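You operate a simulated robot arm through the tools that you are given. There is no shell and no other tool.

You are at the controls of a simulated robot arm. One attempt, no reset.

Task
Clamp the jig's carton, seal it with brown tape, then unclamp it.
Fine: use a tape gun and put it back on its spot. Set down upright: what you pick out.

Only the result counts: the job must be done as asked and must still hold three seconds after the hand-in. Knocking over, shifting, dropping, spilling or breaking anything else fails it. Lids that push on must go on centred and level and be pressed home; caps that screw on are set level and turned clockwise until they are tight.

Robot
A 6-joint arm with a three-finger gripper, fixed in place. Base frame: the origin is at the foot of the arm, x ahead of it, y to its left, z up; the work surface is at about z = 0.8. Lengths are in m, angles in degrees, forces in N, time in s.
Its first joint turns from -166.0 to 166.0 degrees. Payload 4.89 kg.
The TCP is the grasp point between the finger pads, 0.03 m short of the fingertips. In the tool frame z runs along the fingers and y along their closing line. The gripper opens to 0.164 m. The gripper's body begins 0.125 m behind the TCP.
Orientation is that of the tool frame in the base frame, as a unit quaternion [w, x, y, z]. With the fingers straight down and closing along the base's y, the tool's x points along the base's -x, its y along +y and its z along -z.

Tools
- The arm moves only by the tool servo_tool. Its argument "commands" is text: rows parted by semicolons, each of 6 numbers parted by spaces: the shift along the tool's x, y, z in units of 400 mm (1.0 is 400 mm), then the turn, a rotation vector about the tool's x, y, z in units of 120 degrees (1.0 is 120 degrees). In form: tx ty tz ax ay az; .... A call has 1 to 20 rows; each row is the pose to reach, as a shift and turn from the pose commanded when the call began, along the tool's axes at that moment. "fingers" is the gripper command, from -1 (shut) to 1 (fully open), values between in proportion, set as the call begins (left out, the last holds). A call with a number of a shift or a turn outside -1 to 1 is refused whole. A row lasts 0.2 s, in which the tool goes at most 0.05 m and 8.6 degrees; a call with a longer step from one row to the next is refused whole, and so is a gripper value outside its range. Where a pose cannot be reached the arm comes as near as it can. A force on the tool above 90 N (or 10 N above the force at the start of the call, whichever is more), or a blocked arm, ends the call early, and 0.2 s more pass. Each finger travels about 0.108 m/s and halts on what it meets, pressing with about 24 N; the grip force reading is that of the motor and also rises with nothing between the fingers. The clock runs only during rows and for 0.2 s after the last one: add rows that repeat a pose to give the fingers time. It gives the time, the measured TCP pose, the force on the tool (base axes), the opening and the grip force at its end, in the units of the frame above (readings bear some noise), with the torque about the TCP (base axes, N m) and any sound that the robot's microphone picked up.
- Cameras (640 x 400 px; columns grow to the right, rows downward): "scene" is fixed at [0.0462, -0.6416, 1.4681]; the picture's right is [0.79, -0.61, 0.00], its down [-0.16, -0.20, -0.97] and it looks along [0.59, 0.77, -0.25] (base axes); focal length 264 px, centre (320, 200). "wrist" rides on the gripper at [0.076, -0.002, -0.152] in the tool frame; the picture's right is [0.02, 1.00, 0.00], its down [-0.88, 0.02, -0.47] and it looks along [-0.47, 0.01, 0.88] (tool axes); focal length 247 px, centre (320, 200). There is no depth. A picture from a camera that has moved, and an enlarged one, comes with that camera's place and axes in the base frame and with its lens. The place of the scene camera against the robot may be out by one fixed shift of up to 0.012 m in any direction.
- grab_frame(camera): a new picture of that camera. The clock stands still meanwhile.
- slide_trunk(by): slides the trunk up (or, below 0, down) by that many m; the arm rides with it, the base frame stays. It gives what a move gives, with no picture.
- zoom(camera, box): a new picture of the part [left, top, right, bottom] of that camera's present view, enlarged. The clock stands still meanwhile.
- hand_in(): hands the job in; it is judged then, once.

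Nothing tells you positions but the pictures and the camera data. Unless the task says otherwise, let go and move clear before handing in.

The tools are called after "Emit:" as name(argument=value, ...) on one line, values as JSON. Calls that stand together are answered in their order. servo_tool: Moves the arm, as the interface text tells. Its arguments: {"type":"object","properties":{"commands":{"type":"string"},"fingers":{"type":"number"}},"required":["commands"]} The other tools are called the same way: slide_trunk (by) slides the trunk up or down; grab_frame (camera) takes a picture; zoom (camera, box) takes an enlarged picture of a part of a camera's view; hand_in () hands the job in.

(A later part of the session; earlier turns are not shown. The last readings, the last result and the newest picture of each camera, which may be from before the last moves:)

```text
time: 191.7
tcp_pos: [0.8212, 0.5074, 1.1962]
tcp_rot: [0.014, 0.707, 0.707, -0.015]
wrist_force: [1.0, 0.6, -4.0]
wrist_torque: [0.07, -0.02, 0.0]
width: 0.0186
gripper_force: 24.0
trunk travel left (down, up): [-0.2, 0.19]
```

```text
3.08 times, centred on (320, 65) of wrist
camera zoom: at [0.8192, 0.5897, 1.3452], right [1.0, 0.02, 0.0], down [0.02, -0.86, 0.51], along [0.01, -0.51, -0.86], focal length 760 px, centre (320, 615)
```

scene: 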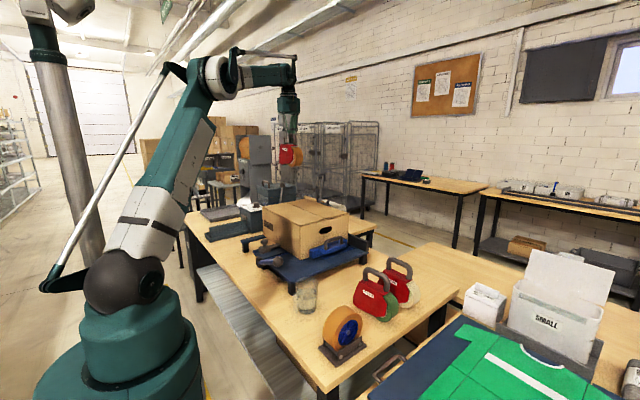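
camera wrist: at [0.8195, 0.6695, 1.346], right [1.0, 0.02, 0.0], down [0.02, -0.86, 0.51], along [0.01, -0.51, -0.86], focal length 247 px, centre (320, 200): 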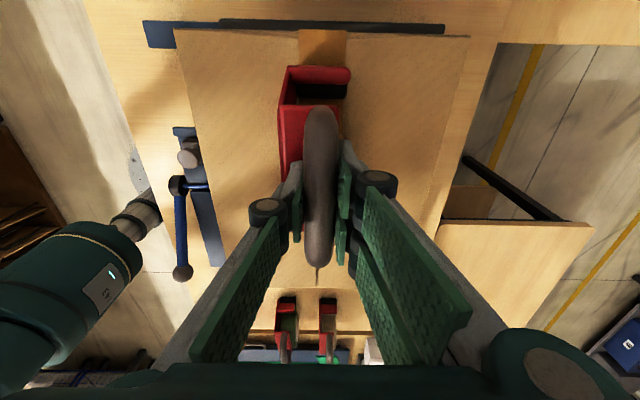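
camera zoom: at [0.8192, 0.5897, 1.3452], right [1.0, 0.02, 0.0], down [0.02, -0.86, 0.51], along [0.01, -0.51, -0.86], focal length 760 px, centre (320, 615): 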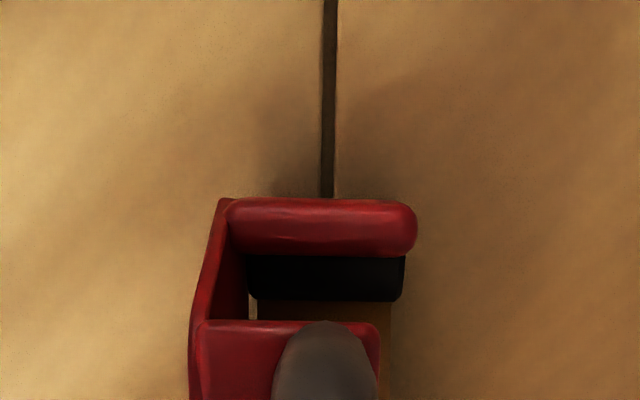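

The contact was lost and no tape followed here. I'll lift and look at what has been laid.

Emit:
servo_tool(commands="0 0 -0.05 0 0 0; 0 0 -0.12 0 0 0; 0 0 -0.22 0 0 0; 0 0 -0.22 0 0 0")

Emit:
grab_frame(camera="wrist")

Emit:
zoom(camera="wrist", box=[220, 0, 420, 130])

Emit:
zoom(camera="scene", box=[255, 170, 365, 240])

```text
time: 192.7
tcp_pos: [0.8201, 0.511, 1.2857]
tcp_rot: [0.013, 0.707, 0.707, -0.015]
wrist_force: [-0.3, 0.2, -2.9]
wrist_torque: [0.14, -0.09, 0.01]
width: 0.0186
gripper_force: 24.3
trunk travel left (down, up): [-0.2, 0.19]
```

```text
taken
camera wrist: at [0.819, 0.5926, 1.434], right [1.0, 0.02, 0.0], down [0.02, -0.86, 0.51], along [0.01, -0.51, -0.86], focal length 247 px, centre (320, 200)
```

wrist: 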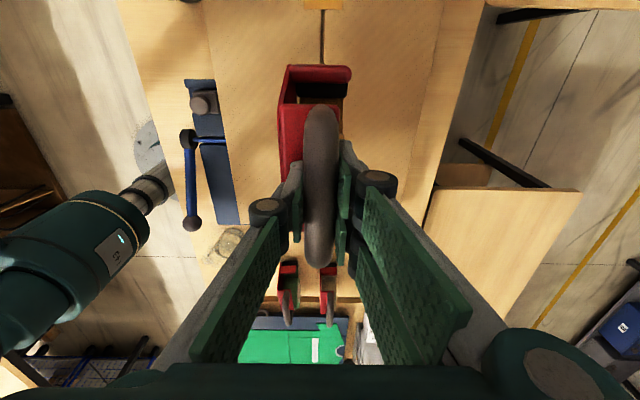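

```text
3.08 times, centred on (320, 65) of wrist
camera zoom: at [0.819, 0.5926, 1.434], right [1.0, 0.02, 0.0], down [0.02, -0.86, 0.51], along [0.01, -0.51, -0.86], focal length 760 px, centre (320, 615)
```

zoom: 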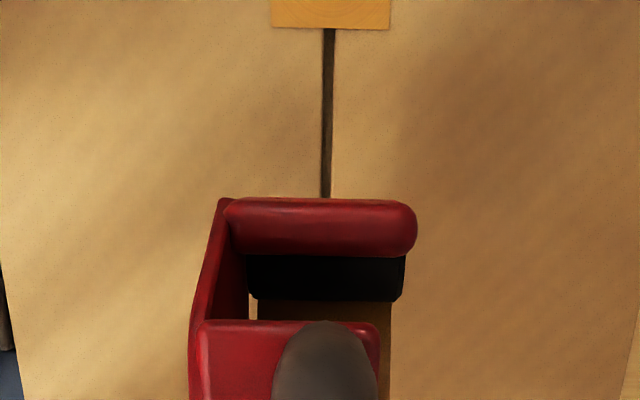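

```text
5.71 times, centred on (310, 205) of scene
camera zoom: at [0.0462, -0.6416, 1.4681], right [0.79, -0.61, 0.0], down [-0.16, -0.2, -0.97], along [0.59, 0.77, -0.25], focal length 1511 px, centre (377, 171)
```

zoom: 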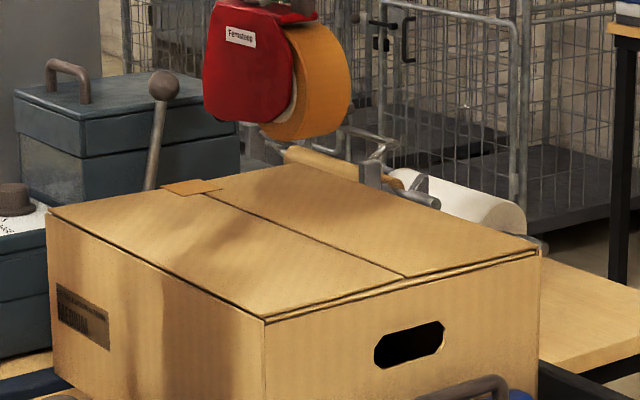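

A 5 cm piece was laid from the +y edge before contact was lost, because the flaps sag toward the middle. I'll redo the stroke from the edge with the roller end tipped further down and a slight downward drift, so contact is kept.

Emit:
servo_tool(commands="0.06 0 0 0 -0.01 0; 0.13 0 0 0 -0.02 0; 0.2 0 0 0 -0.035 0; 0.27 0 0 0 -0.035 0; 0.335 0 0 0 -0.035 0; 0.335 0 0 0 -0.035 0")

Emit:
grab_frame(camera="wrist")

Emit:
zoom(camera="scene", box=[240, 140, 350, 230])

```text
time: 194.1
tcp_pos: [0.8229, 0.6448, 1.2791]
tcp_rot: [0.039, 0.705, 0.706, -0.042]
wrist_force: [-0.9, 0.0, -3.7]
wrist_torque: [-0.03, -0.01, 0.01]
width: 0.0186
gripper_force: 23.8
trunk travel left (down, up): [-0.2, 0.19]
```

```text
taken
camera wrist: at [0.821, 0.7377, 1.4204], right [1.0, 0.02, -0.01], down [0.02, -0.82, 0.57], along [0.01, -0.57, -0.82], focal length 247 px, centre (320, 200)
```

wrist: 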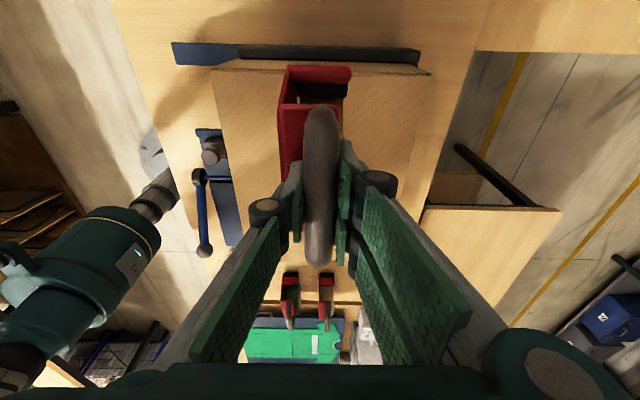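

```text
4.44 times, centred on (295, 185) of scene
camera zoom: at [0.0462, -0.6416, 1.4681], right [0.79, -0.61, 0.0], down [-0.16, -0.2, -0.97], along [0.59, 0.77, -0.25], focal length 1175 px, centre (431, 267)
```

zoom: 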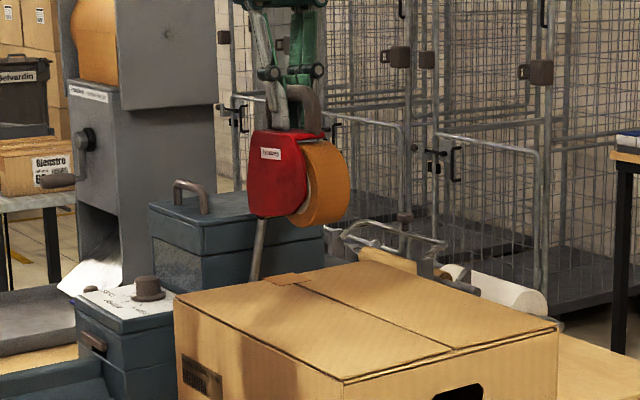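

Emit:
servo_tool(commands="0.011 -0.003 0.092 0 0 0; 0.021 -0.003 0.18 0 0 0; 0.021 -0.003 0.18 0 0 0")

Emit:
zoom(camera="wrist", box=[200, 20, 440, 170])

```text
time: 194.9
tcp_pos: [0.8208, 0.6453, 1.2048]
tcp_rot: [0.04, 0.706, 0.706, -0.042]
wrist_force: [-0.2, 0.7, -3.8]
wrist_torque: [0.0, 0.06, -0.01]
width: 0.0185
gripper_force: 24.5
trunk travel left (down, up): [-0.2, 0.19]
```

```text
2.67 times, centred on (320, 95) of wrist
camera zoom: at [0.8191, 0.7381, 1.3478], right [1.0, 0.02, -0.01], down [0.02, -0.82, 0.57], along [0.01, -0.57, -0.82], focal length 659 px, centre (320, 480)
```

zoom: 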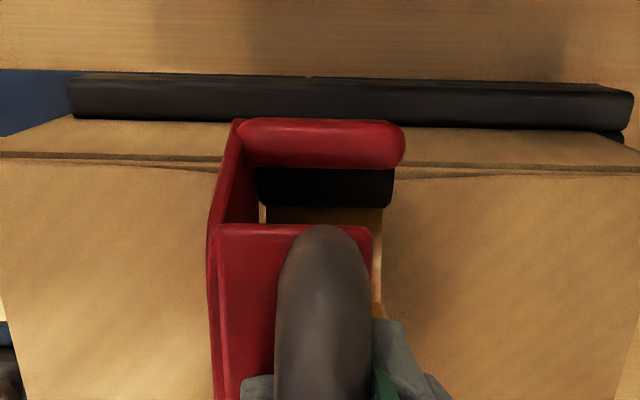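

Emit:
servo_tool(commands="0.0007 0 0.005 0 0 0; 0.0014 0 0.01 0 0 0; 0.0014 0 0.01 0 0 0")

Emit:
servo_tool(commands="0.0007 0 0.005 0 0 0; 0.0007 0 0.005 0 0 0")

Emit:
servo_tool(commands="0.0007 0 0.005 0 0 0; 0.0007 0 0.005 0 0 0")

```text
time: 195.7
tcp_pos: [0.82, 0.6445, 1.2015]
tcp_rot: [0.039, 0.705, 0.706, -0.042]
wrist_force: [-0.5, 0.4, -3.9]
wrist_torque: [0.05, 0.0, 0.0]
width: 0.0186
gripper_force: 23.5
trunk travel left (down, up): [-0.2, 0.19]
```

```text
time: 196.3
tcp_pos: [0.8216, 0.6447, 1.2009]
tcp_rot: [0.04, 0.706, 0.706, -0.043]
wrist_force: [1.3, -0.2, -3.4]
wrist_torque: [0.04, -0.02, -0.01]
width: 0.0182
gripper_force: 23.7
trunk travel left (down, up): [-0.2, 0.19]
```

```text
time: 196.9
tcp_pos: [0.821, 0.6449, 1.198]
tcp_rot: [0.039, 0.706, 0.706, -0.042]
wrist_force: [-0.4, 0.0, -3.4]
wrist_torque: [0.04, -0.02, 0.0]
width: 0.0186
gripper_force: 24.1
trunk travel left (down, up): [-0.2, 0.19]
```

Emit:
servo_tool(commands="0.0007 0 0.005 0 0 0; 0.0007 0 0.005 0 0 0")

Emit:
servo_tool(commands="0.0007 0 0.005 0 0 0; 0.0007 0 0.005 0 0 0")

```text
time: 197.5
tcp_pos: [0.8194, 0.6446, 1.1965]
tcp_rot: [0.039, 0.706, 0.706, -0.041]
wrist_force: [2.2, 2.9, 11.5]
wrist_torque: [1.03, -0.15, -0.15]
width: 0.0187
gripper_force: 24.2
trunk travel left (down, up): [-0.2, 0.19]
```

```text
time: 198.1
tcp_pos: [0.8196, 0.6448, 1.1958]
tcp_rot: [0.04, 0.706, 0.706, -0.041]
wrist_force: [2.9, -0.6, 26.6]
wrist_torque: [1.42, -0.15, -0.23]
width: 0.0187
gripper_force: 23.9
trunk travel left (down, up): [-0.2, 0.19]
```

Good firm contact (about 30 N, torque shows it's on the roller). I'll stroke slowly toward -y with a slight downward drift and check.

Emit:
servo_tool(commands="-0.0247 0.002 0.0038 0 0 0; -0.0494 0.003 0.0076 0 0 0; -0.0741 0.003 0.0114 0 0 0; -0.0988 0.003 0.0152 0 0 0")

Emit:
zoom(camera="wrist", box=[200, 0, 440, 150])

```text
time: 199.1
tcp_pos: [0.8179, 0.605, 1.1955]
tcp_rot: [0.04, 0.706, 0.706, -0.041]
wrist_force: [0.7, 11.5, 34.3]
wrist_torque: [1.16, -0.33, 0.05]
width: 0.0192
gripper_force: 24.0
trunk travel left (down, up): [-0.2, 0.19]
```

```text
2.67 times, centred on (320, 75) of wrist
camera zoom: at [0.817, 0.6981, 1.3367], right [1.0, 0.02, 0.0], down [0.02, -0.82, 0.57], along [0.01, -0.57, -0.82], focal length 659 px, centre (320, 533)
```

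zoom: 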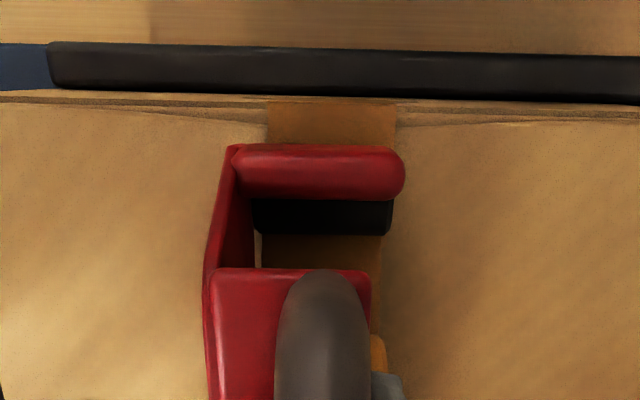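

Emit:
servo_tool(commands="-0.0247 0.003 0.0036 0 0 0; -0.0494 0.006 0.0072 0 0 0; -0.0741 0.007 0.0108 0 0 0; -0.0988 0.007 0.0144 0 0 0")

Emit:
zoom(camera="wrist", box=[200, 0, 440, 150])

```text
time: 200.1
tcp_pos: [0.8228, 0.5662, 1.1941]
tcp_rot: [0.04, 0.706, 0.706, -0.04]
wrist_force: [-0.5, 18.9, 56.7]
wrist_torque: [1.33, -0.87, 0.17]
width: 0.0194
gripper_force: 23.7
trunk travel left (down, up): [-0.2, 0.19]
```

```text
2.67 times, centred on (320, 75) of wrist
camera zoom: at [0.8211, 0.6584, 1.3363], right [1.0, 0.02, 0.0], down [0.02, -0.82, 0.57], along [0.01, -0.57, -0.82], focal length 659 px, centre (320, 533)
```

zoom: 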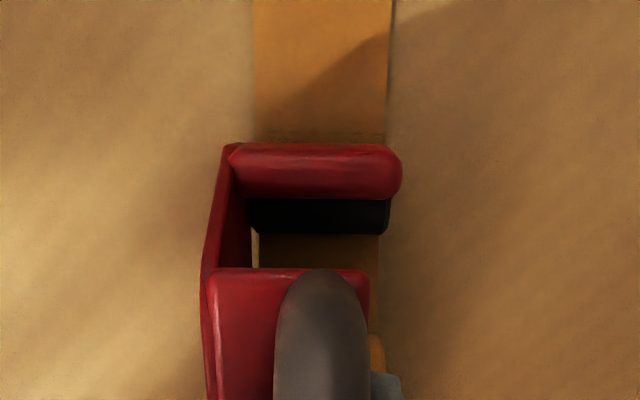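

Tape is continuous. The force is climbing (57 N), so I'll ease up slightly while continuing.

Emit:
servo_tool(commands="-0.0249 0 0.0016 0 0 0; -0.0498 0 0.0032 0 0 0; -0.0747 0 0.0048 0 0 0; -0.0996 0 0.0064 0 0 0")

Emit:
zoom(camera="wrist", box=[200, 0, 440, 150])

```text
time: 201.1
tcp_pos: [0.8216, 0.5254, 1.1942]
tcp_rot: [0.04, 0.706, 0.706, -0.041]
wrist_force: [0.3, 10.7, 34.2]
wrist_torque: [0.75, -0.7, 0.19]
width: 0.0194
gripper_force: 24.1
trunk travel left (down, up): [-0.2, 0.19]
```

```text
2.67 times, centred on (320, 75) of wrist
camera zoom: at [0.8212, 0.6189, 1.3364], right [1.0, 0.02, 0.0], down [0.02, -0.82, 0.57], along [0.01, -0.57, -0.82], focal length 659 px, centre (320, 533)
```

zoom: 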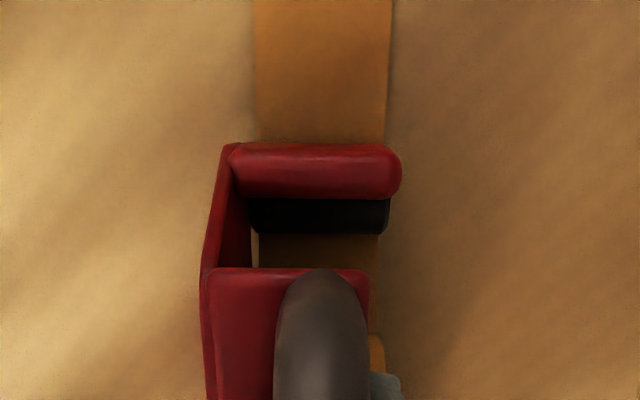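

Emit:
servo_tool(commands="-0.0248 0 0.0026 0 0 0; -0.0496 0 0.0052 0 0 0; -0.0744 0 0.0078 0 0 0; -0.0992 0 0.0104 0 0 0")

Emit:
servo_tool(commands="-0.0248 0 0.0026 0 0 0; -0.0496 0 0.0052 0 0 0")

Emit:
zoom(camera="wrist", box=[200, 0, 440, 150])

```text
time: 202.1
tcp_pos: [0.8226, 0.4862, 1.1952]
tcp_rot: [0.04, 0.706, 0.706, -0.042]
wrist_force: [-0.2, 9.3, 28.5]
wrist_torque: [0.59, -0.56, 0.12]
width: 0.0193
gripper_force: 24.1
trunk travel left (down, up): [-0.2, 0.19]
```

```text
time: 202.7
tcp_pos: [0.8236, 0.4636, 1.1937]
tcp_rot: [0.04, 0.706, 0.706, -0.041]
wrist_force: [-0.2, 7.6, 29.1]
wrist_torque: [0.37, -0.54, 0.09]
width: 0.0192
gripper_force: 24.1
trunk travel left (down, up): [-0.2, 0.19]
```

```text
2.67 times, centred on (320, 75) of wrist
camera zoom: at [0.8213, 0.5582, 1.3365], right [1.0, 0.02, 0.0], down [0.02, -0.82, 0.57], along [0.01, -0.57, -0.82], focal length 659 px, centre (320, 533)
```

zoom: 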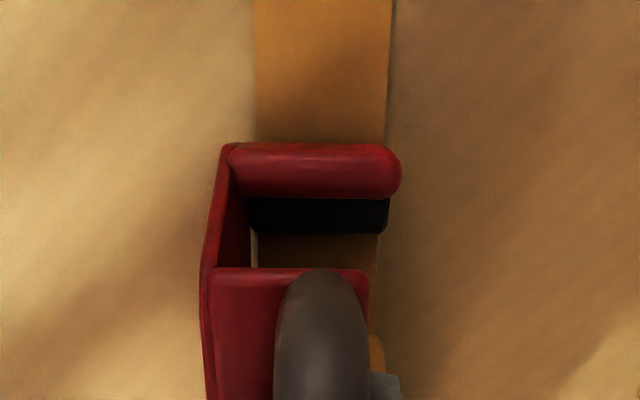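

Emit:
servo_tool(commands="-0.0248 0 0.0026 0 -0.003 0; -0.0496 0 0.0052 0 -0.006 0; -0.0744 0 0.0076 0 -0.008 0; -0.0992 0 0.01 0 -0.008 0")

Emit:
servo_tool(commands="-0.0248 0 0.0028 0 0 0; -0.0496 0 0.0056 0 0 0")

Emit:
zoom(camera="wrist", box=[200, 0, 440, 150])

Emit:
zoom(camera="scene", box=[255, 160, 365, 240])

```text
time: 203.7
tcp_pos: [0.8244, 0.4253, 1.1941]
tcp_rot: [0.046, 0.705, 0.706, -0.047]
wrist_force: [-0.5, 4.3, 16.3]
wrist_torque: [1.14, -0.36, 0.02]
width: 0.0197
gripper_force: 23.7
trunk travel left (down, up): [-0.2, 0.19]
```

```text
time: 204.3
tcp_pos: [0.8235, 0.405, 1.1961]
tcp_rot: [0.046, 0.706, 0.705, -0.048]
wrist_force: [-0.6, -1.5, 3.6]
wrist_torque: [0.07, -0.03, -0.03]
width: 0.0194
gripper_force: 23.8
trunk travel left (down, up): [-0.2, 0.19]
```

```text
2.67 times, centred on (320, 75) of wrist
camera zoom: at [0.8222, 0.5007, 1.3359], right [1.0, 0.02, -0.01], down [0.02, -0.81, 0.58], along [0.01, -0.58, -0.81], focal length 659 px, centre (320, 533)
```

zoom: 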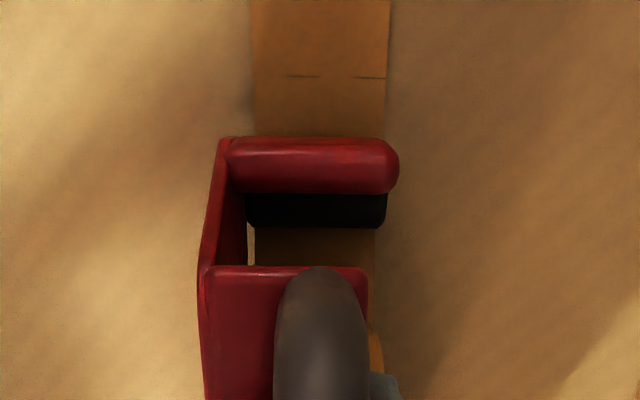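

```text
5.00 times, centred on (310, 200) of scene
camera zoom: at [0.0462, -0.6416, 1.4681], right [0.79, -0.61, 0.0], down [-0.16, -0.2, -0.97], along [0.59, 0.77, -0.25], focal length 1322 px, centre (370, 200)
```

zoom: 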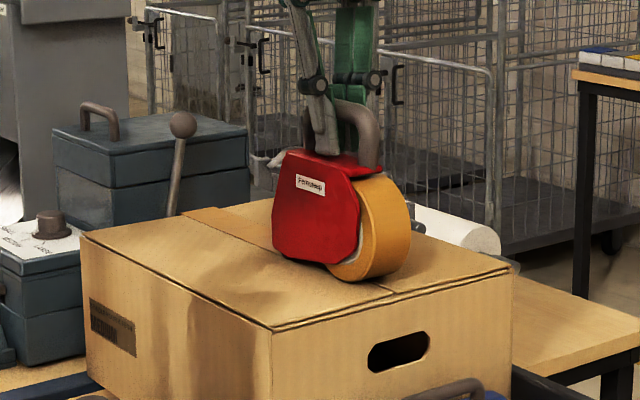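

The tape is still continuous, but the force is dropping (about 7 N). I'll press slightly and go on with a little drift.

Emit:
servo_tool(commands="0.0006 0 0.005 0 0 0; 0.0006 0 0.005 0 0 0")

Emit:
servo_tool(commands="-0.0247 -0.002 0.0042 0 0 0; -0.0494 -0.003 0.0084 0 0 0; -0.0741 -0.003 0.012 0 0 0")

```text
time: 204.9
tcp_pos: [0.8232, 0.4044, 1.1951]
tcp_rot: [0.045, 0.706, 0.705, -0.046]
wrist_force: [0.4, -0.1, 23.2]
wrist_torque: [0.26, -0.44, -0.01]
width: 0.0197
gripper_force: 24.0
trunk travel left (down, up): [-0.2, 0.19]
```

```text
time: 205.7
tcp_pos: [0.8201, 0.3774, 1.1948]
tcp_rot: [0.045, 0.705, 0.706, -0.047]
wrist_force: [0.6, 18.0, 51.0]
wrist_torque: [2.11, -1.06, 0.29]
width: 0.0196
gripper_force: 23.8
trunk travel left (down, up): [-0.2, 0.19]
```

Emit:
servo_tool(commands="-0.0249 0 0.0019 0 0 0; -0.0498 0 0.0038 0 0 0; -0.0747 0 0.0057 0 0 0")

Emit:
zoom(camera="wrist", box=[200, 0, 440, 150])

Emit:
zoom(camera="scene", box=[255, 160, 365, 240])

```text
time: 206.5
tcp_pos: [0.8215, 0.3459, 1.1959]
tcp_rot: [0.046, 0.705, 0.706, -0.046]
wrist_force: [0.5, 10.8, 28.6]
wrist_torque: [1.28, -0.65, 0.14]
width: 0.0197
gripper_force: 24.2
trunk travel left (down, up): [-0.2, 0.19]
```

```text
2.67 times, centred on (320, 75) of wrist
camera zoom: at [0.8193, 0.4415, 1.3352], right [1.0, 0.02, 0.0], down [0.02, -0.81, 0.58], along [0.01, -0.58, -0.81], focal length 659 px, centre (320, 533)
```

zoom: 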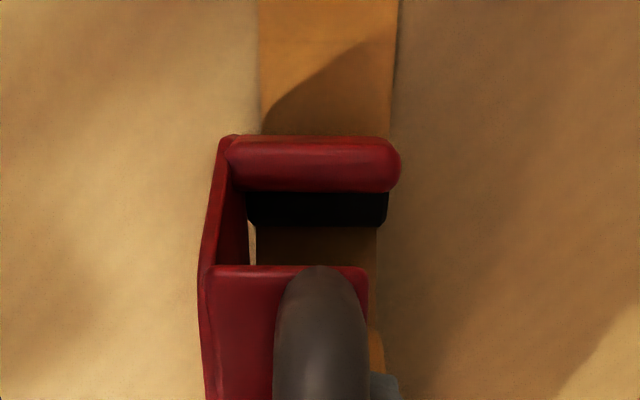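

```text
5.00 times, centred on (310, 200) of scene
camera zoom: at [0.0462, -0.6416, 1.4681], right [0.79, -0.61, 0.0], down [-0.16, -0.2, -0.97], along [0.59, 0.77, -0.25], focal length 1322 px, centre (370, 200)
```

zoom: 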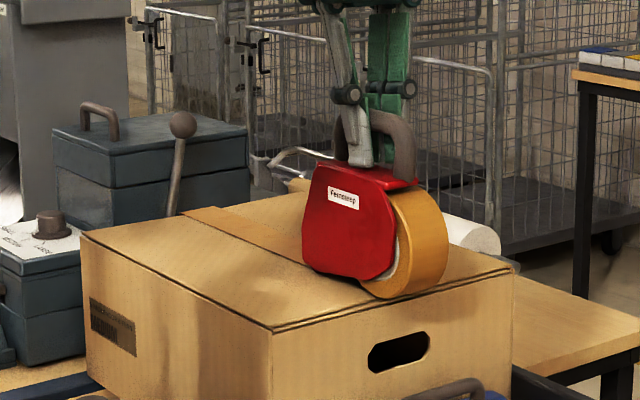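

Emit:
servo_tool(commands="-0.0248 0 0.0025 0 0 0; -0.0496 0 0.005 0 0 0; -0.0744 0 0.0075 0 0 0")

Emit:
zoom(camera="scene", box=[265, 170, 375, 250])

```text
time: 207.3
tcp_pos: [0.822, 0.3155, 1.1946]
tcp_rot: [0.045, 0.706, 0.705, -0.049]
wrist_force: [-0.5, -0.8, -1.0]
wrist_torque: [0.04, -0.04, -0.01]
width: 0.0199
gripper_force: 24.0
trunk travel left (down, up): [-0.2, 0.19]
```

```text
5.00 times, centred on (320, 210) of scene
camera zoom: at [0.0462, -0.6416, 1.4681], right [0.79, -0.61, 0.0], down [-0.16, -0.2, -0.97], along [0.59, 0.77, -0.25], focal length 1322 px, centre (320, 150)
```

zoom: 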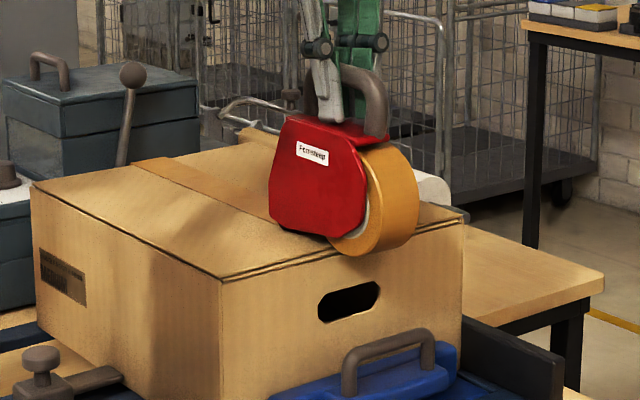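

Emit:
zoom(camera="wrist", box=[200, 0, 440, 150])

Emit:
servo_tool(commands="0.0006 0 0.005 0 0 0; 0.0006 0 0.005 0 0 0")

```text
2.67 times, centred on (320, 75) of wrist
camera zoom: at [0.8206, 0.411, 1.3358], right [1.0, 0.02, -0.01], down [0.02, -0.81, 0.58], along [0.01, -0.58, -0.81], focal length 659 px, centre (320, 533)
```

zoom: 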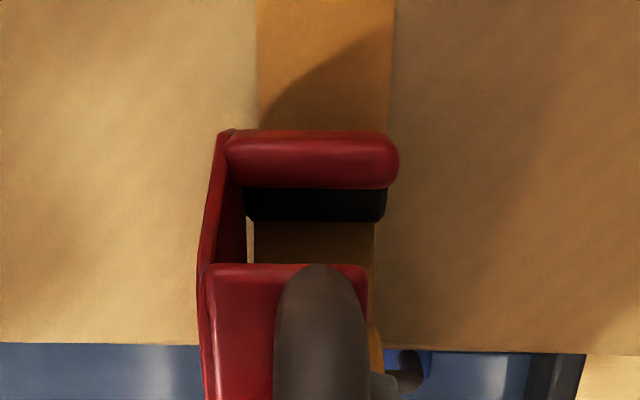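

```text
time: 207.9
tcp_pos: [0.8217, 0.315, 1.1945]
tcp_rot: [0.045, 0.706, 0.705, -0.048]
wrist_force: [-0.1, -4.9, 10.8]
wrist_torque: [0.17, -0.28, -0.05]
width: 0.0195
gripper_force: 23.5
trunk travel left (down, up): [-0.2, 0.19]
```

Emit:
servo_tool(commands="0 0 0.002 0 -0.006 0; 0 0 0.002 0 -0.012 0; 0 0 0.002 0 -0.012 0")

Emit:
servo_tool(commands="-0.0247 0 0.0034 0 0 0; -0.0494 0 0.0068 0 0 0")

Emit:
zoom(camera="wrist", box=[200, 0, 440, 150])

```text
time: 208.7
tcp_pos: [0.8207, 0.3155, 1.1947]
tcp_rot: [0.055, 0.705, 0.705, -0.056]
wrist_force: [1.1, -2.2, 33.0]
wrist_torque: [2.01, -0.8, -0.05]
width: 0.0199
gripper_force: 23.8
trunk travel left (down, up): [-0.2, 0.19]
```

```text
time: 209.3
tcp_pos: [0.822, 0.2957, 1.1924]
tcp_rot: [0.054, 0.705, 0.705, -0.056]
wrist_force: [0.4, -1.9, 0.7]
wrist_torque: [0.08, -0.14, -0.06]
width: 0.0203
gripper_force: 24.1
trunk travel left (down, up): [-0.2, 0.19]
```

```text
2.67 times, centred on (320, 75) of wrist
camera zoom: at [0.8203, 0.3949, 1.3306], right [1.0, 0.02, -0.01], down [0.02, -0.8, 0.6], along [0.01, -0.6, -0.8], focal length 659 px, centre (320, 533)
```

zoom: 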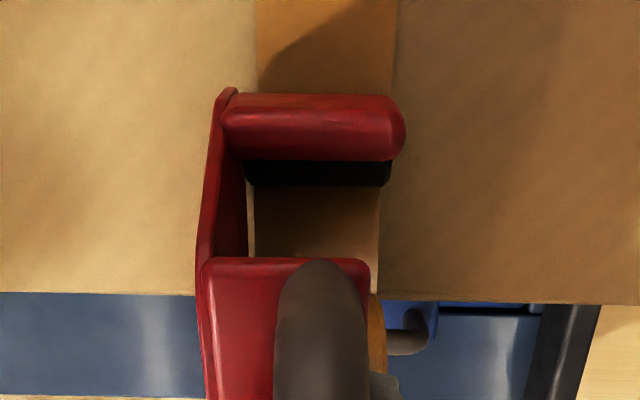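

Emit:
zoom(camera="scene", box=[275, 170, 375, 250])

Emit:
zoom(camera="scene", box=[310, 185, 370, 230])

```text
5.00 times, centred on (325, 210) of scene
camera zoom: at [0.0462, -0.6416, 1.4681], right [0.79, -0.61, 0.0], down [-0.16, -0.2, -0.97], along [0.59, 0.77, -0.25], focal length 1322 px, centre (295, 150)
```

zoom: 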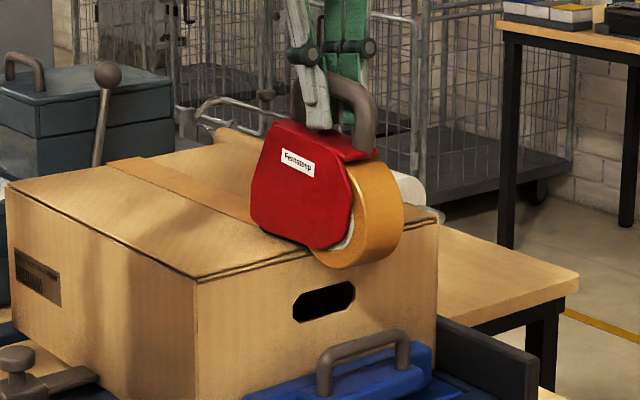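

```text
8.89 times, centred on (340, 208) of scene
camera zoom: at [0.0462, -0.6416, 1.4681], right [0.79, -0.61, 0.0], down [-0.16, -0.2, -0.97], along [0.59, 0.77, -0.25], focal length 2351 px, centre (142, 133)
```

zoom: 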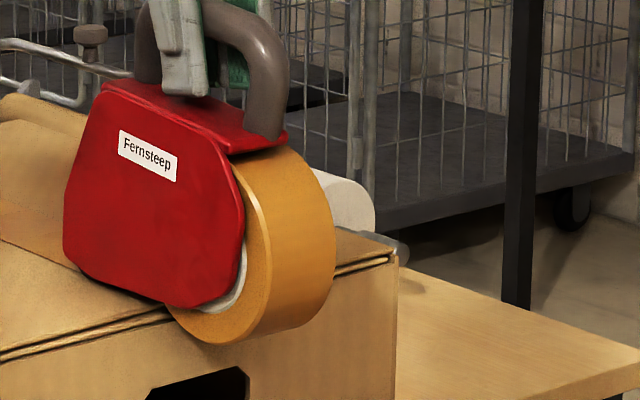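

The gun pivoted in the grip as its roll went over the -y edge, and the roller came up before reaching the edge. I'll raise it a little, tip the roller end down more, step back 2.5 cm for overlap, and finish the last 5 cm with lighter pressure.

Emit:
servo_tool(commands="-0.0039 0 -0.0247 0 0 0; 0.026 0 -0.03 0 -0.02 0; 0.0578 0 -0.0345 0 -0.042 0; 0.0578 0 -0.0345 0 -0.042 0")

Emit:
zoom(camera="scene", box=[275, 170, 375, 250])

Emit:
grab_frame(camera="wrist")

```text
time: 210.3
tcp_pos: [0.8218, 0.3206, 1.202]
tcp_rot: [0.084, 0.702, 0.702, -0.088]
wrist_force: [0.5, 1.0, -4.2]
wrist_torque: [-0.03, 0.01, -0.01]
width: 0.0199
gripper_force: 24.1
trunk travel left (down, up): [-0.2, 0.19]
```

```text
5.00 times, centred on (325, 210) of scene
camera zoom: at [0.0462, -0.6416, 1.4681], right [0.79, -0.61, 0.0], down [-0.16, -0.2, -0.97], along [0.59, 0.77, -0.25], focal length 1322 px, centre (295, 150)
```

zoom: 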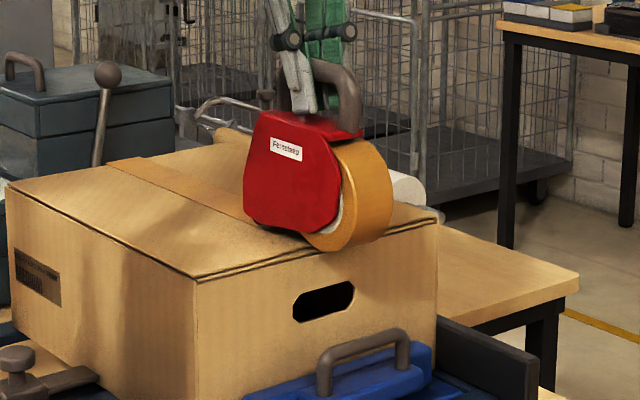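

```text
taken
camera wrist: at [0.8213, 0.4319, 1.3308], right [1.0, 0.02, -0.01], down [0.02, -0.74, 0.67], along [0.01, -0.67, -0.74], focal length 247 px, centre (320, 200)
```

wrist: 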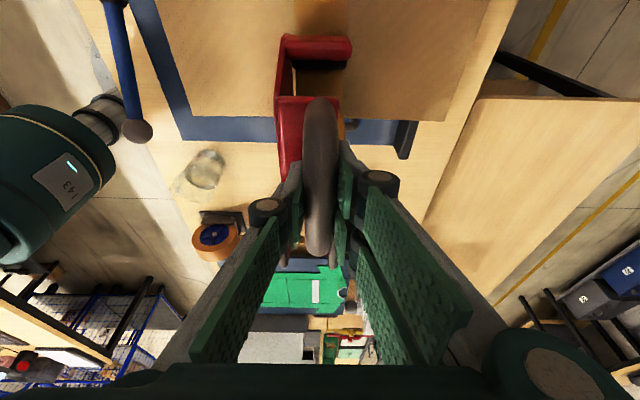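

Emit:
zoom(camera="wrist", box=[220, 0, 420, 160])

Emit:
zoom(camera="scene", box=[310, 185, 370, 230])

```text
2.50 times, centred on (320, 80) of wrist
camera zoom: at [0.8213, 0.4319, 1.3308], right [1.0, 0.02, -0.01], down [0.02, -0.74, 0.67], along [0.01, -0.67, -0.74], focal length 617 px, centre (320, 500)
```

zoom: 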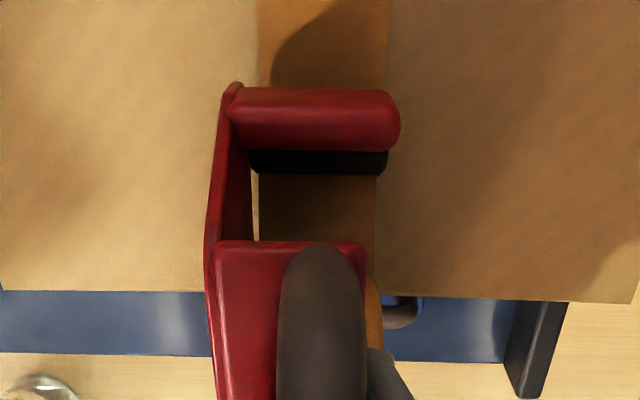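

```text
8.89 times, centred on (340, 208) of scene
camera zoom: at [0.0462, -0.6416, 1.4681], right [0.79, -0.61, 0.0], down [-0.16, -0.2, -0.97], along [0.59, 0.77, -0.25], focal length 2351 px, centre (142, 133)
```

zoom: 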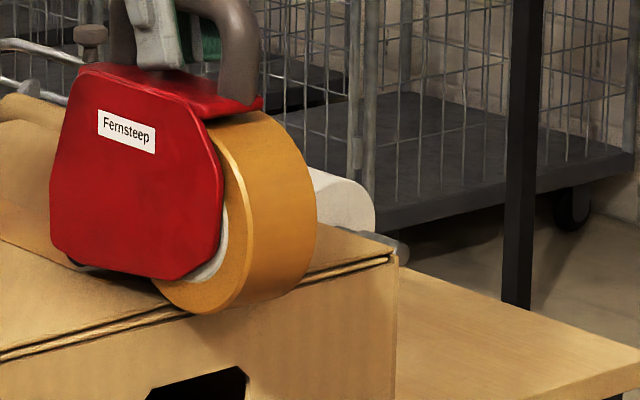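

Emit:
servo_tool(commands="0.0012 0 0.0049 0 0 0; 0.0012 0 0.0049 0 0 0")

Emit:
servo_tool(commands="0.0012 0 0.0049 0 0 0; 0.0012 0 0.0049 0 0 0")

Emit:
servo_tool(commands="0.0012 0 0.0049 0 0 0; 0.0012 0 0.0049 0 0 0")

```text
time: 210.9
tcp_pos: [0.8229, 0.3201, 1.2014]
tcp_rot: [0.085, 0.702, 0.702, -0.088]
wrist_force: [0.4, 0.2, -3.3]
wrist_torque: [0.08, 0.01, 0.02]
width: 0.0196
gripper_force: 23.7
trunk travel left (down, up): [-0.2, 0.19]
```

```text
time: 211.5
tcp_pos: [0.8212, 0.3207, 1.1987]
tcp_rot: [0.086, 0.702, 0.702, -0.087]
wrist_force: [-0.1, -0.1, -2.4]
wrist_torque: [0.09, 0.0, 0.04]
width: 0.0197
gripper_force: 23.8
trunk travel left (down, up): [-0.2, 0.19]
```

```text
time: 212.1
tcp_pos: [0.8219, 0.3203, 1.1968]
tcp_rot: [0.085, 0.702, 0.701, -0.087]
wrist_force: [-0.2, -2.4, 14.1]
wrist_torque: [0.92, -0.25, 0.01]
width: 0.0197
gripper_force: 23.9
trunk travel left (down, up): [-0.2, 0.19]
```

Roller contact again (N≈17, positive torque). Dragging on.

Emit:
servo_tool(commands="-0.0242 -0.002 0.0062 0 0 0; -0.0485 -0.002 0.0124 0 0 0")

Emit:
servo_tool(commands="-0.0242 0 0.0062 0 0 0; -0.0485 0 0.0124 0 0 0")

Emit:
zoom(camera="wrist", box=[220, 0, 420, 160])

```text
time: 212.7
tcp_pos: [0.8222, 0.3019, 1.1958]
tcp_rot: [0.085, 0.702, 0.702, -0.088]
wrist_force: [1.2, 0.0, 2.8]
wrist_torque: [0.44, -0.1, 0.04]
width: 0.0198
gripper_force: 24.4
trunk travel left (down, up): [-0.2, 0.19]
```

```text
time: 213.3
tcp_pos: [0.8213, 0.2814, 1.1954]
tcp_rot: [0.086, 0.702, 0.702, -0.088]
wrist_force: [-0.3, -0.8, 2.3]
wrist_torque: [0.3, -0.07, 0.0]
width: 0.0197
gripper_force: 24.1
trunk travel left (down, up): [-0.2, 0.19]
```

```text
2.50 times, centred on (320, 80) of wrist
camera zoom: at [0.8199, 0.3925, 1.325], right [1.0, 0.02, -0.01], down [0.02, -0.74, 0.67], along [0.01, -0.67, -0.74], focal length 617 px, centre (320, 500)
```

zoom: 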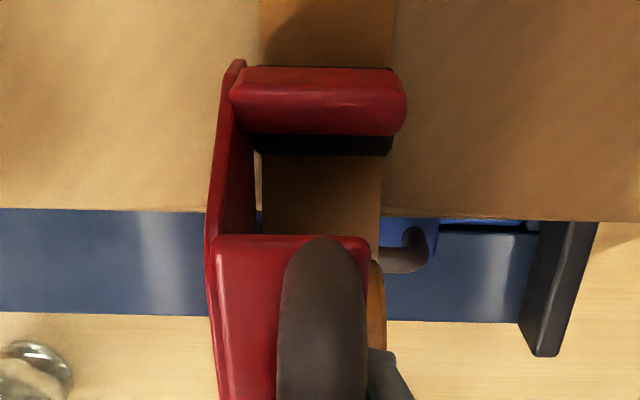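

Emit:
servo_tool(commands="0.0009 0 0.0036 0 -0.01 0; 0.0009 0 0.0036 0 -0.01 0")

Emit:
servo_tool(commands="-0.024 0 0.007 0 0 0; -0.048 0 0.014 0 0 0")

Emit:
zoom(camera="wrist", box=[220, 0, 420, 160])

Emit:
zoom(camera="scene", box=[300, 180, 380, 240])

```text
time: 213.9
tcp_pos: [0.821, 0.2804, 1.1961]
tcp_rot: [0.093, 0.701, 0.701, -0.094]
wrist_force: [2.0, 0.5, 18.5]
wrist_torque: [1.39, -0.4, -0.04]
width: 0.0198
gripper_force: 24.0
trunk travel left (down, up): [-0.2, 0.19]
```

```text
time: 214.5
tcp_pos: [0.8216, 0.2599, 1.193]
tcp_rot: [0.092, 0.701, 0.701, -0.094]
wrist_force: [-0.1, -0.1, 4.0]
wrist_torque: [0.52, -0.16, 0.02]
width: 0.0199
gripper_force: 24.0
trunk travel left (down, up): [-0.2, 0.19]
```

```text
2.50 times, centred on (320, 80) of wrist
camera zoom: at [0.8205, 0.3744, 1.3197], right [1.0, 0.02, -0.01], down [0.02, -0.73, 0.69], along [0.01, -0.69, -0.73], focal length 617 px, centre (320, 500)
```

zoom: 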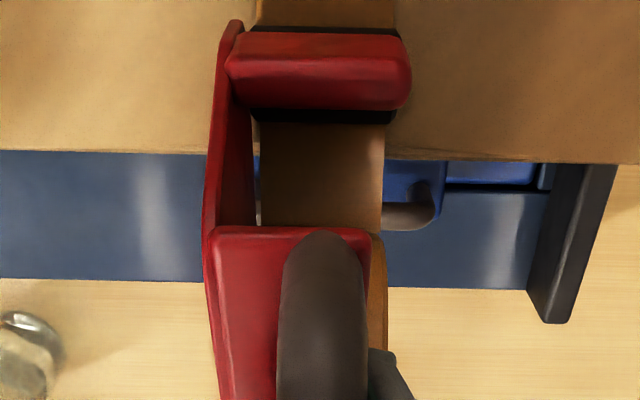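

```text
6.67 times, centred on (340, 210) of scene
camera zoom: at [0.0462, -0.6416, 1.4681], right [0.79, -0.61, 0.0], down [-0.16, -0.2, -0.97], along [0.59, 0.77, -0.25], focal length 1763 px, centre (187, 133)
```

zoom: 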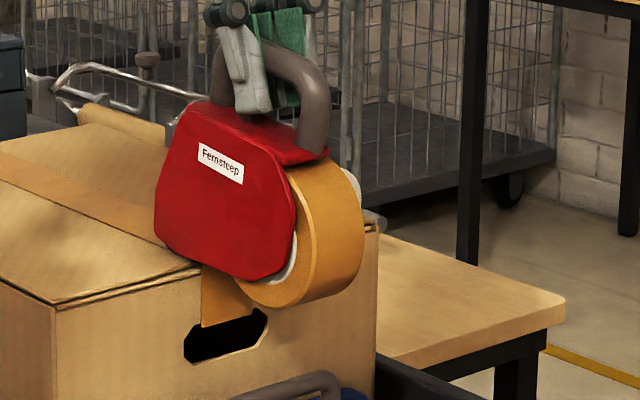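

A tape tail now shows folded down the -y face, so the strip appears complete end to end. I'll lift the gun straight up and inspect the carton.

Emit:
servo_tool(commands="-0.013 0 -0.048 0 0 0; -0.039 0 -0.145 0 0 0; -0.07 0 -0.26 0 0 0; -0.1 0 -0.37 0 0 0; -0.13 0 -0.48 0 0 0; -0.13 0 -0.48 0 0 0")

Emit:
zoom(camera="scene", box=[245, 170, 385, 270])

Emit:
grab_frame(camera="wrist")

```text
time: 215.9
tcp_pos: [0.8221, 0.2619, 1.3929]
tcp_rot: [0.093, 0.701, 0.701, -0.095]
wrist_force: [-0.1, 0.1, -2.9]
wrist_torque: [0.08, -0.08, 0.03]
width: 0.0195
gripper_force: 23.9
trunk travel left (down, up): [-0.2, 0.19]
```

```text
4.00 times, centred on (315, 220) of scene
camera zoom: at [0.0462, -0.6416, 1.4681], right [0.79, -0.61, 0.0], down [-0.16, -0.2, -0.97], along [0.59, 0.77, -0.25], focal length 1058 px, centre (340, 120)
```

zoom: 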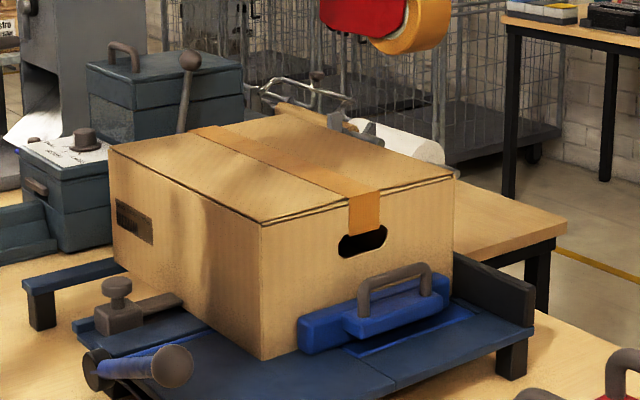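

```text
taken
camera wrist: at [0.8204, 0.375, 1.5193], right [1.0, 0.02, -0.01], down [0.02, -0.73, 0.69], along [0.01, -0.69, -0.73], focal length 247 px, centre (320, 200)
```

wrist: 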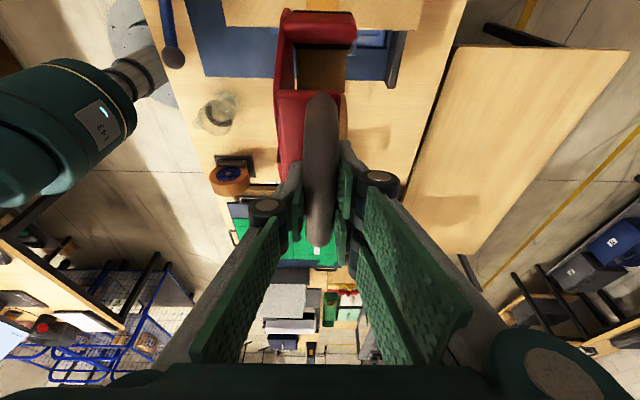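

The brown tape now covers the whole seam with a tail on the -y face. Now the gun goes back home, so I'll check its attitude in the grip first.

Emit:
zoom(camera="scene", box=[300, 120, 390, 190])

Emit:
zoom(camera="scene", box=[275, 190, 365, 250])

```text
5.71 times, centred on (345, 155) of scene
camera zoom: at [0.0462, -0.6416, 1.4681], right [0.79, -0.61, 0.0], down [-0.16, -0.2, -0.97], along [0.59, 0.77, -0.25], focal length 1511 px, centre (177, 457)
```

zoom: 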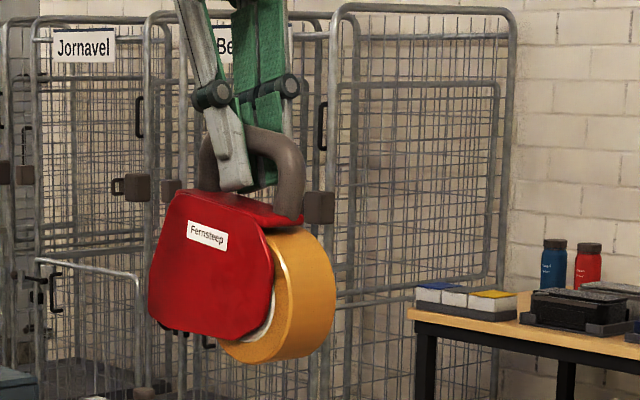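

```text
6.67 times, centred on (320, 220) of scene
camera zoom: at [0.0462, -0.6416, 1.4681], right [0.79, -0.61, 0.0], down [-0.16, -0.2, -0.97], along [0.59, 0.77, -0.25], focal length 1763 px, centre (320, 67)
```

zoom: 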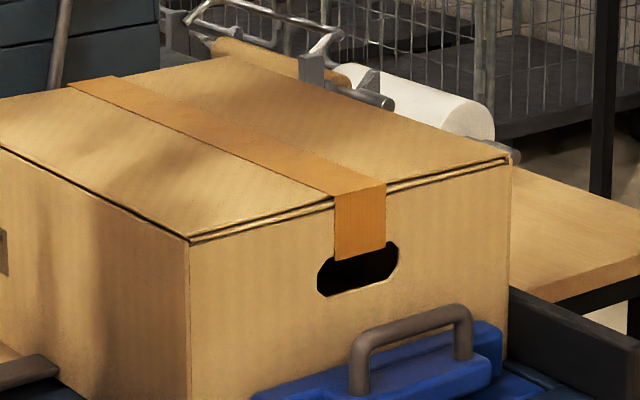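

The gun has pivoted about 25° in the grip while the tool is tilted 15°, so the gun hangs roughly 10° roll-end down. I'll tilt the tool further to level the gun, and check at the earlier inspection spot.

Emit:
servo_tool(commands="0 0 -0.05 0 -0.02 0; 0 0 -0.1 0 -0.045 0; 0 0 -0.15 0 -0.07 0; 0 0 -0.2 0 -0.09 0; 0 0 -0.2 0 -0.09 0")

```text
time: 217.1
tcp_pos: [0.8234, 0.2813, 1.4698]
tcp_rot: [0.158, 0.689, 0.689, -0.161]
wrist_force: [-1.2, 0.4, -3.0]
wrist_torque: [0.01, 0.0, 0.0]
width: 0.0193
gripper_force: 24.0
trunk travel left (down, up): [-0.2, 0.19]
```

Emit:
servo_tool(commands="-0.087 -0.0175 0.0335 0 0 0; -0.174 -0.035 0.067 0 0 0; -0.261 -0.0525 0.1 0 0 0; -0.348 -0.07 0.134 0 0 0; -0.435 -0.0875 0.167 0 0 0; -0.523 -0.105 0.2 0 0 0; -0.61 -0.1225 0.234 0 0 0; -0.697 -0.14 0.268 0 0 0; -0.784 -0.1575 0.3 0 0 0; -0.871 -0.175 0.335 0 0 0; -0.871 -0.175 0.335 0 0 0")

Emit:
zoom(camera="scene", box=[345, 95, 435, 180])

Emit:
grab_frame(camera="wrist")

```text
time: 219.5
tcp_pos: [0.7509, -0.0912, 1.5033]
tcp_rot: [0.158, 0.69, 0.688, -0.16]
wrist_force: [-0.6, -1.6, -2.8]
wrist_torque: [0.2, -0.03, -0.02]
width: 0.0193
gripper_force: 23.7
trunk travel left (down, up): [-0.2, 0.19]
```

```text
4.71 times, centred on (390, 138) of scene
camera zoom: at [0.0462, -0.6416, 1.4681], right [0.79, -0.61, 0.0], down [-0.16, -0.2, -0.97], along [0.59, 0.77, -0.25], focal length 1244 px, centre (-9, 494)
```

zoom: 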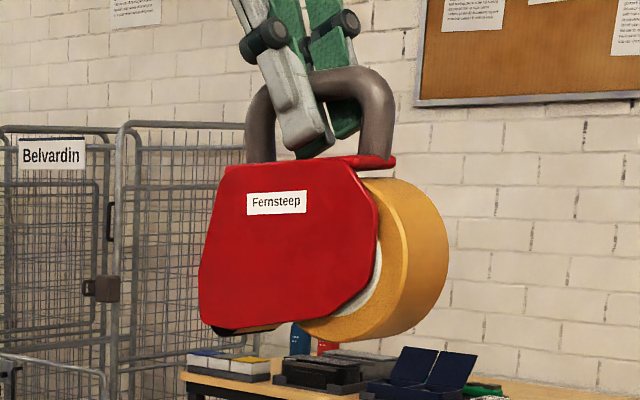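

```text
taken
camera wrist: at [0.7488, 0.0445, 1.6062], right [1.0, 0.02, -0.01], down [0.02, -0.58, 0.81], along [0.01, -0.81, -0.58], focal length 247 px, centre (320, 200)
```

wrist: 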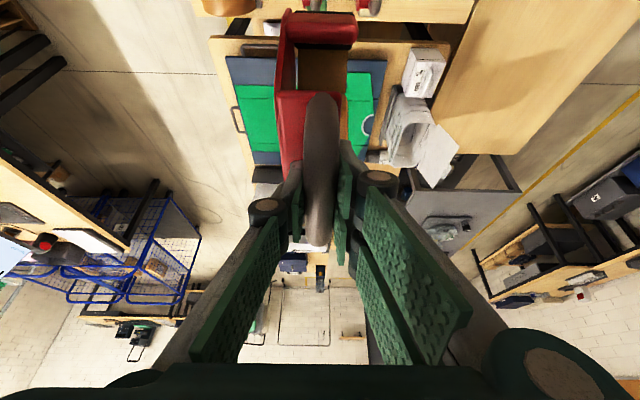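

The gun is within about 1.5° of level. I'll trim the tilt slightly and carry it above its home spot.

Emit:
servo_tool(commands="0 0.1 0 0 0.01 0; 0 0.2 0 0 0.01 0; 0 0.3 0 0 0.01 0; 0 0.4 0 0 0.01 0; 0 0.5 0 0 0.01 0; 0 0.6 0 0 0.01 0; 0.02 0.6275 0.04 0 0.01 0; 0.065 0.6275 0.132 0 0.01 0; 0.11 0.6275 0.224 0 0.01 0; 0.155 0.6275 0.316 0 0.01 0; 0.2 0.6275 0.408 0 0.01 0; 0.245 0.6275 0.5 0 0.01 0; 0.29 0.6275 0.59 0 0.01 0; 0.331 0.6275 0.673 0 0.01 0; 0.331 0.6275 0.673 0 0.01 0")

Emit:
zoom(camera="scene", box=[380, 200, 480, 300])

Emit:
grab_frame(camera="wrist")

```text
time: 222.7
tcp_pos: [1.0027, -0.0896, 1.2021]
tcp_rot: [0.151, 0.69, 0.691, -0.152]
wrist_force: [0.9, 0.4, -4.4]
wrist_torque: [0.04, 0.05, -0.06]
width: 0.019
gripper_force: 23.8
trunk travel left (down, up): [-0.2, 0.19]
```

```text
4.00 times, centred on (430, 250) of scene
camera zoom: at [0.0462, -0.6416, 1.4681], right [0.79, -0.61, 0.0], down [-0.16, -0.2, -0.97], along [0.59, 0.77, -0.25], focal length 1058 px, centre (-120, 0)
```

zoom: 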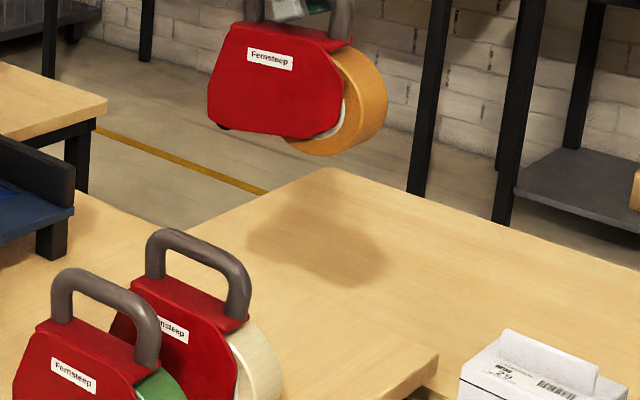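

```text
taken
camera wrist: at [1.0016, 0.0438, 1.3073], right [1.0, 0.02, -0.01], down [0.02, -0.6, 0.8], along [0.01, -0.8, -0.6], focal length 247 px, centre (320, 200)
```

wrist: 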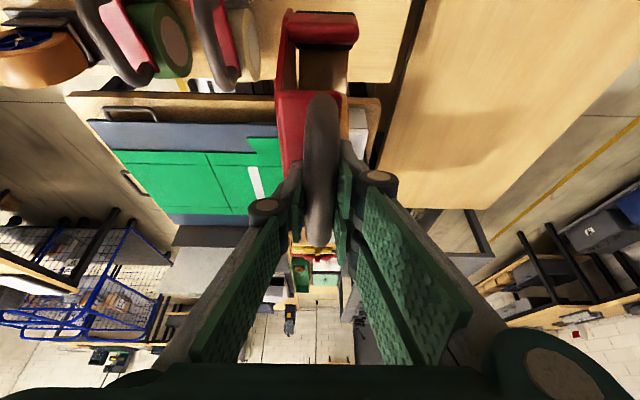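

Emit:
servo_tool(commands="0.05 0 0.095 0 0 0; 0.1 0 0.195 0 0 0; 0.15 0 0.3 0 0 0; 0.2 0 0.405 0 0 0; 0.24 -0.002 0.494 0 0 0; 0.24 -0.002 0.494 0 0 0")

Emit:
zoom(camera="scene", box=[385, 235, 465, 300])

```text
time: 224.1
tcp_pos: [1.0022, -0.083, 0.9843]
tcp_rot: [0.151, 0.689, 0.692, -0.153]
wrist_force: [0.5, -0.5, -3.1]
wrist_torque: [0.07, 0.09, -0.05]
width: 0.0192
gripper_force: 24.0
trunk travel left (down, up): [-0.2, 0.19]
```

```text
6.15 times, centred on (425, 268) of scene
camera zoom: at [0.0462, -0.6416, 1.4681], right [0.79, -0.61, 0.0], down [-0.16, -0.2, -0.97], along [0.59, 0.77, -0.25], focal length 1627 px, centre (-326, -215)
```

zoom: 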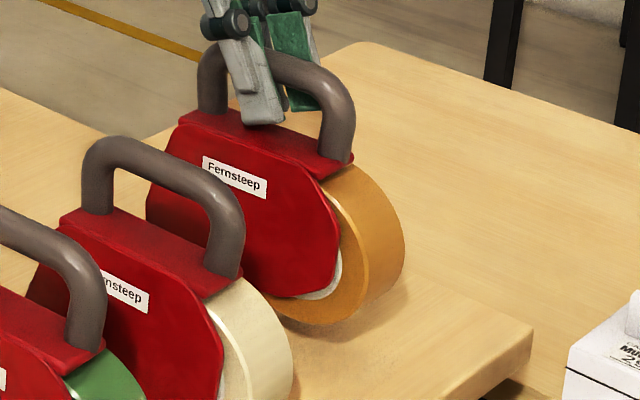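

Compared with the original picture, the gun is about 2° roller-down and a few mm toward +y. I'll correct and compare again.

Emit:
servo_tool(commands="-0.011 0 0.005 0 0.008 0; -0.0227 0 0.0105 0 0.017 0; -0.0227 0 0.0105 0 0.017 0")

Emit:
zoom(camera="scene", box=[385, 235, 465, 300])

```text
time: 224.9
tcp_pos: [1.0011, -0.0947, 0.9842]
tcp_rot: [0.137, 0.694, 0.693, -0.141]
wrist_force: [-1.4, 1.0, -2.8]
wrist_torque: [0.07, -0.01, -0.03]
width: 0.0191
gripper_force: 23.9
trunk travel left (down, up): [-0.2, 0.19]
```

```text
6.15 times, centred on (425, 268) of scene
camera zoom: at [0.0462, -0.6416, 1.4681], right [0.79, -0.61, 0.0], down [-0.16, -0.2, -0.97], along [0.59, 0.77, -0.25], focal length 1627 px, centre (-326, -215)
```

zoom: 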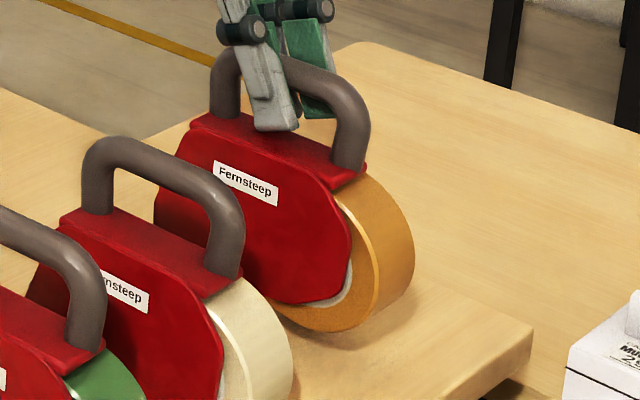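

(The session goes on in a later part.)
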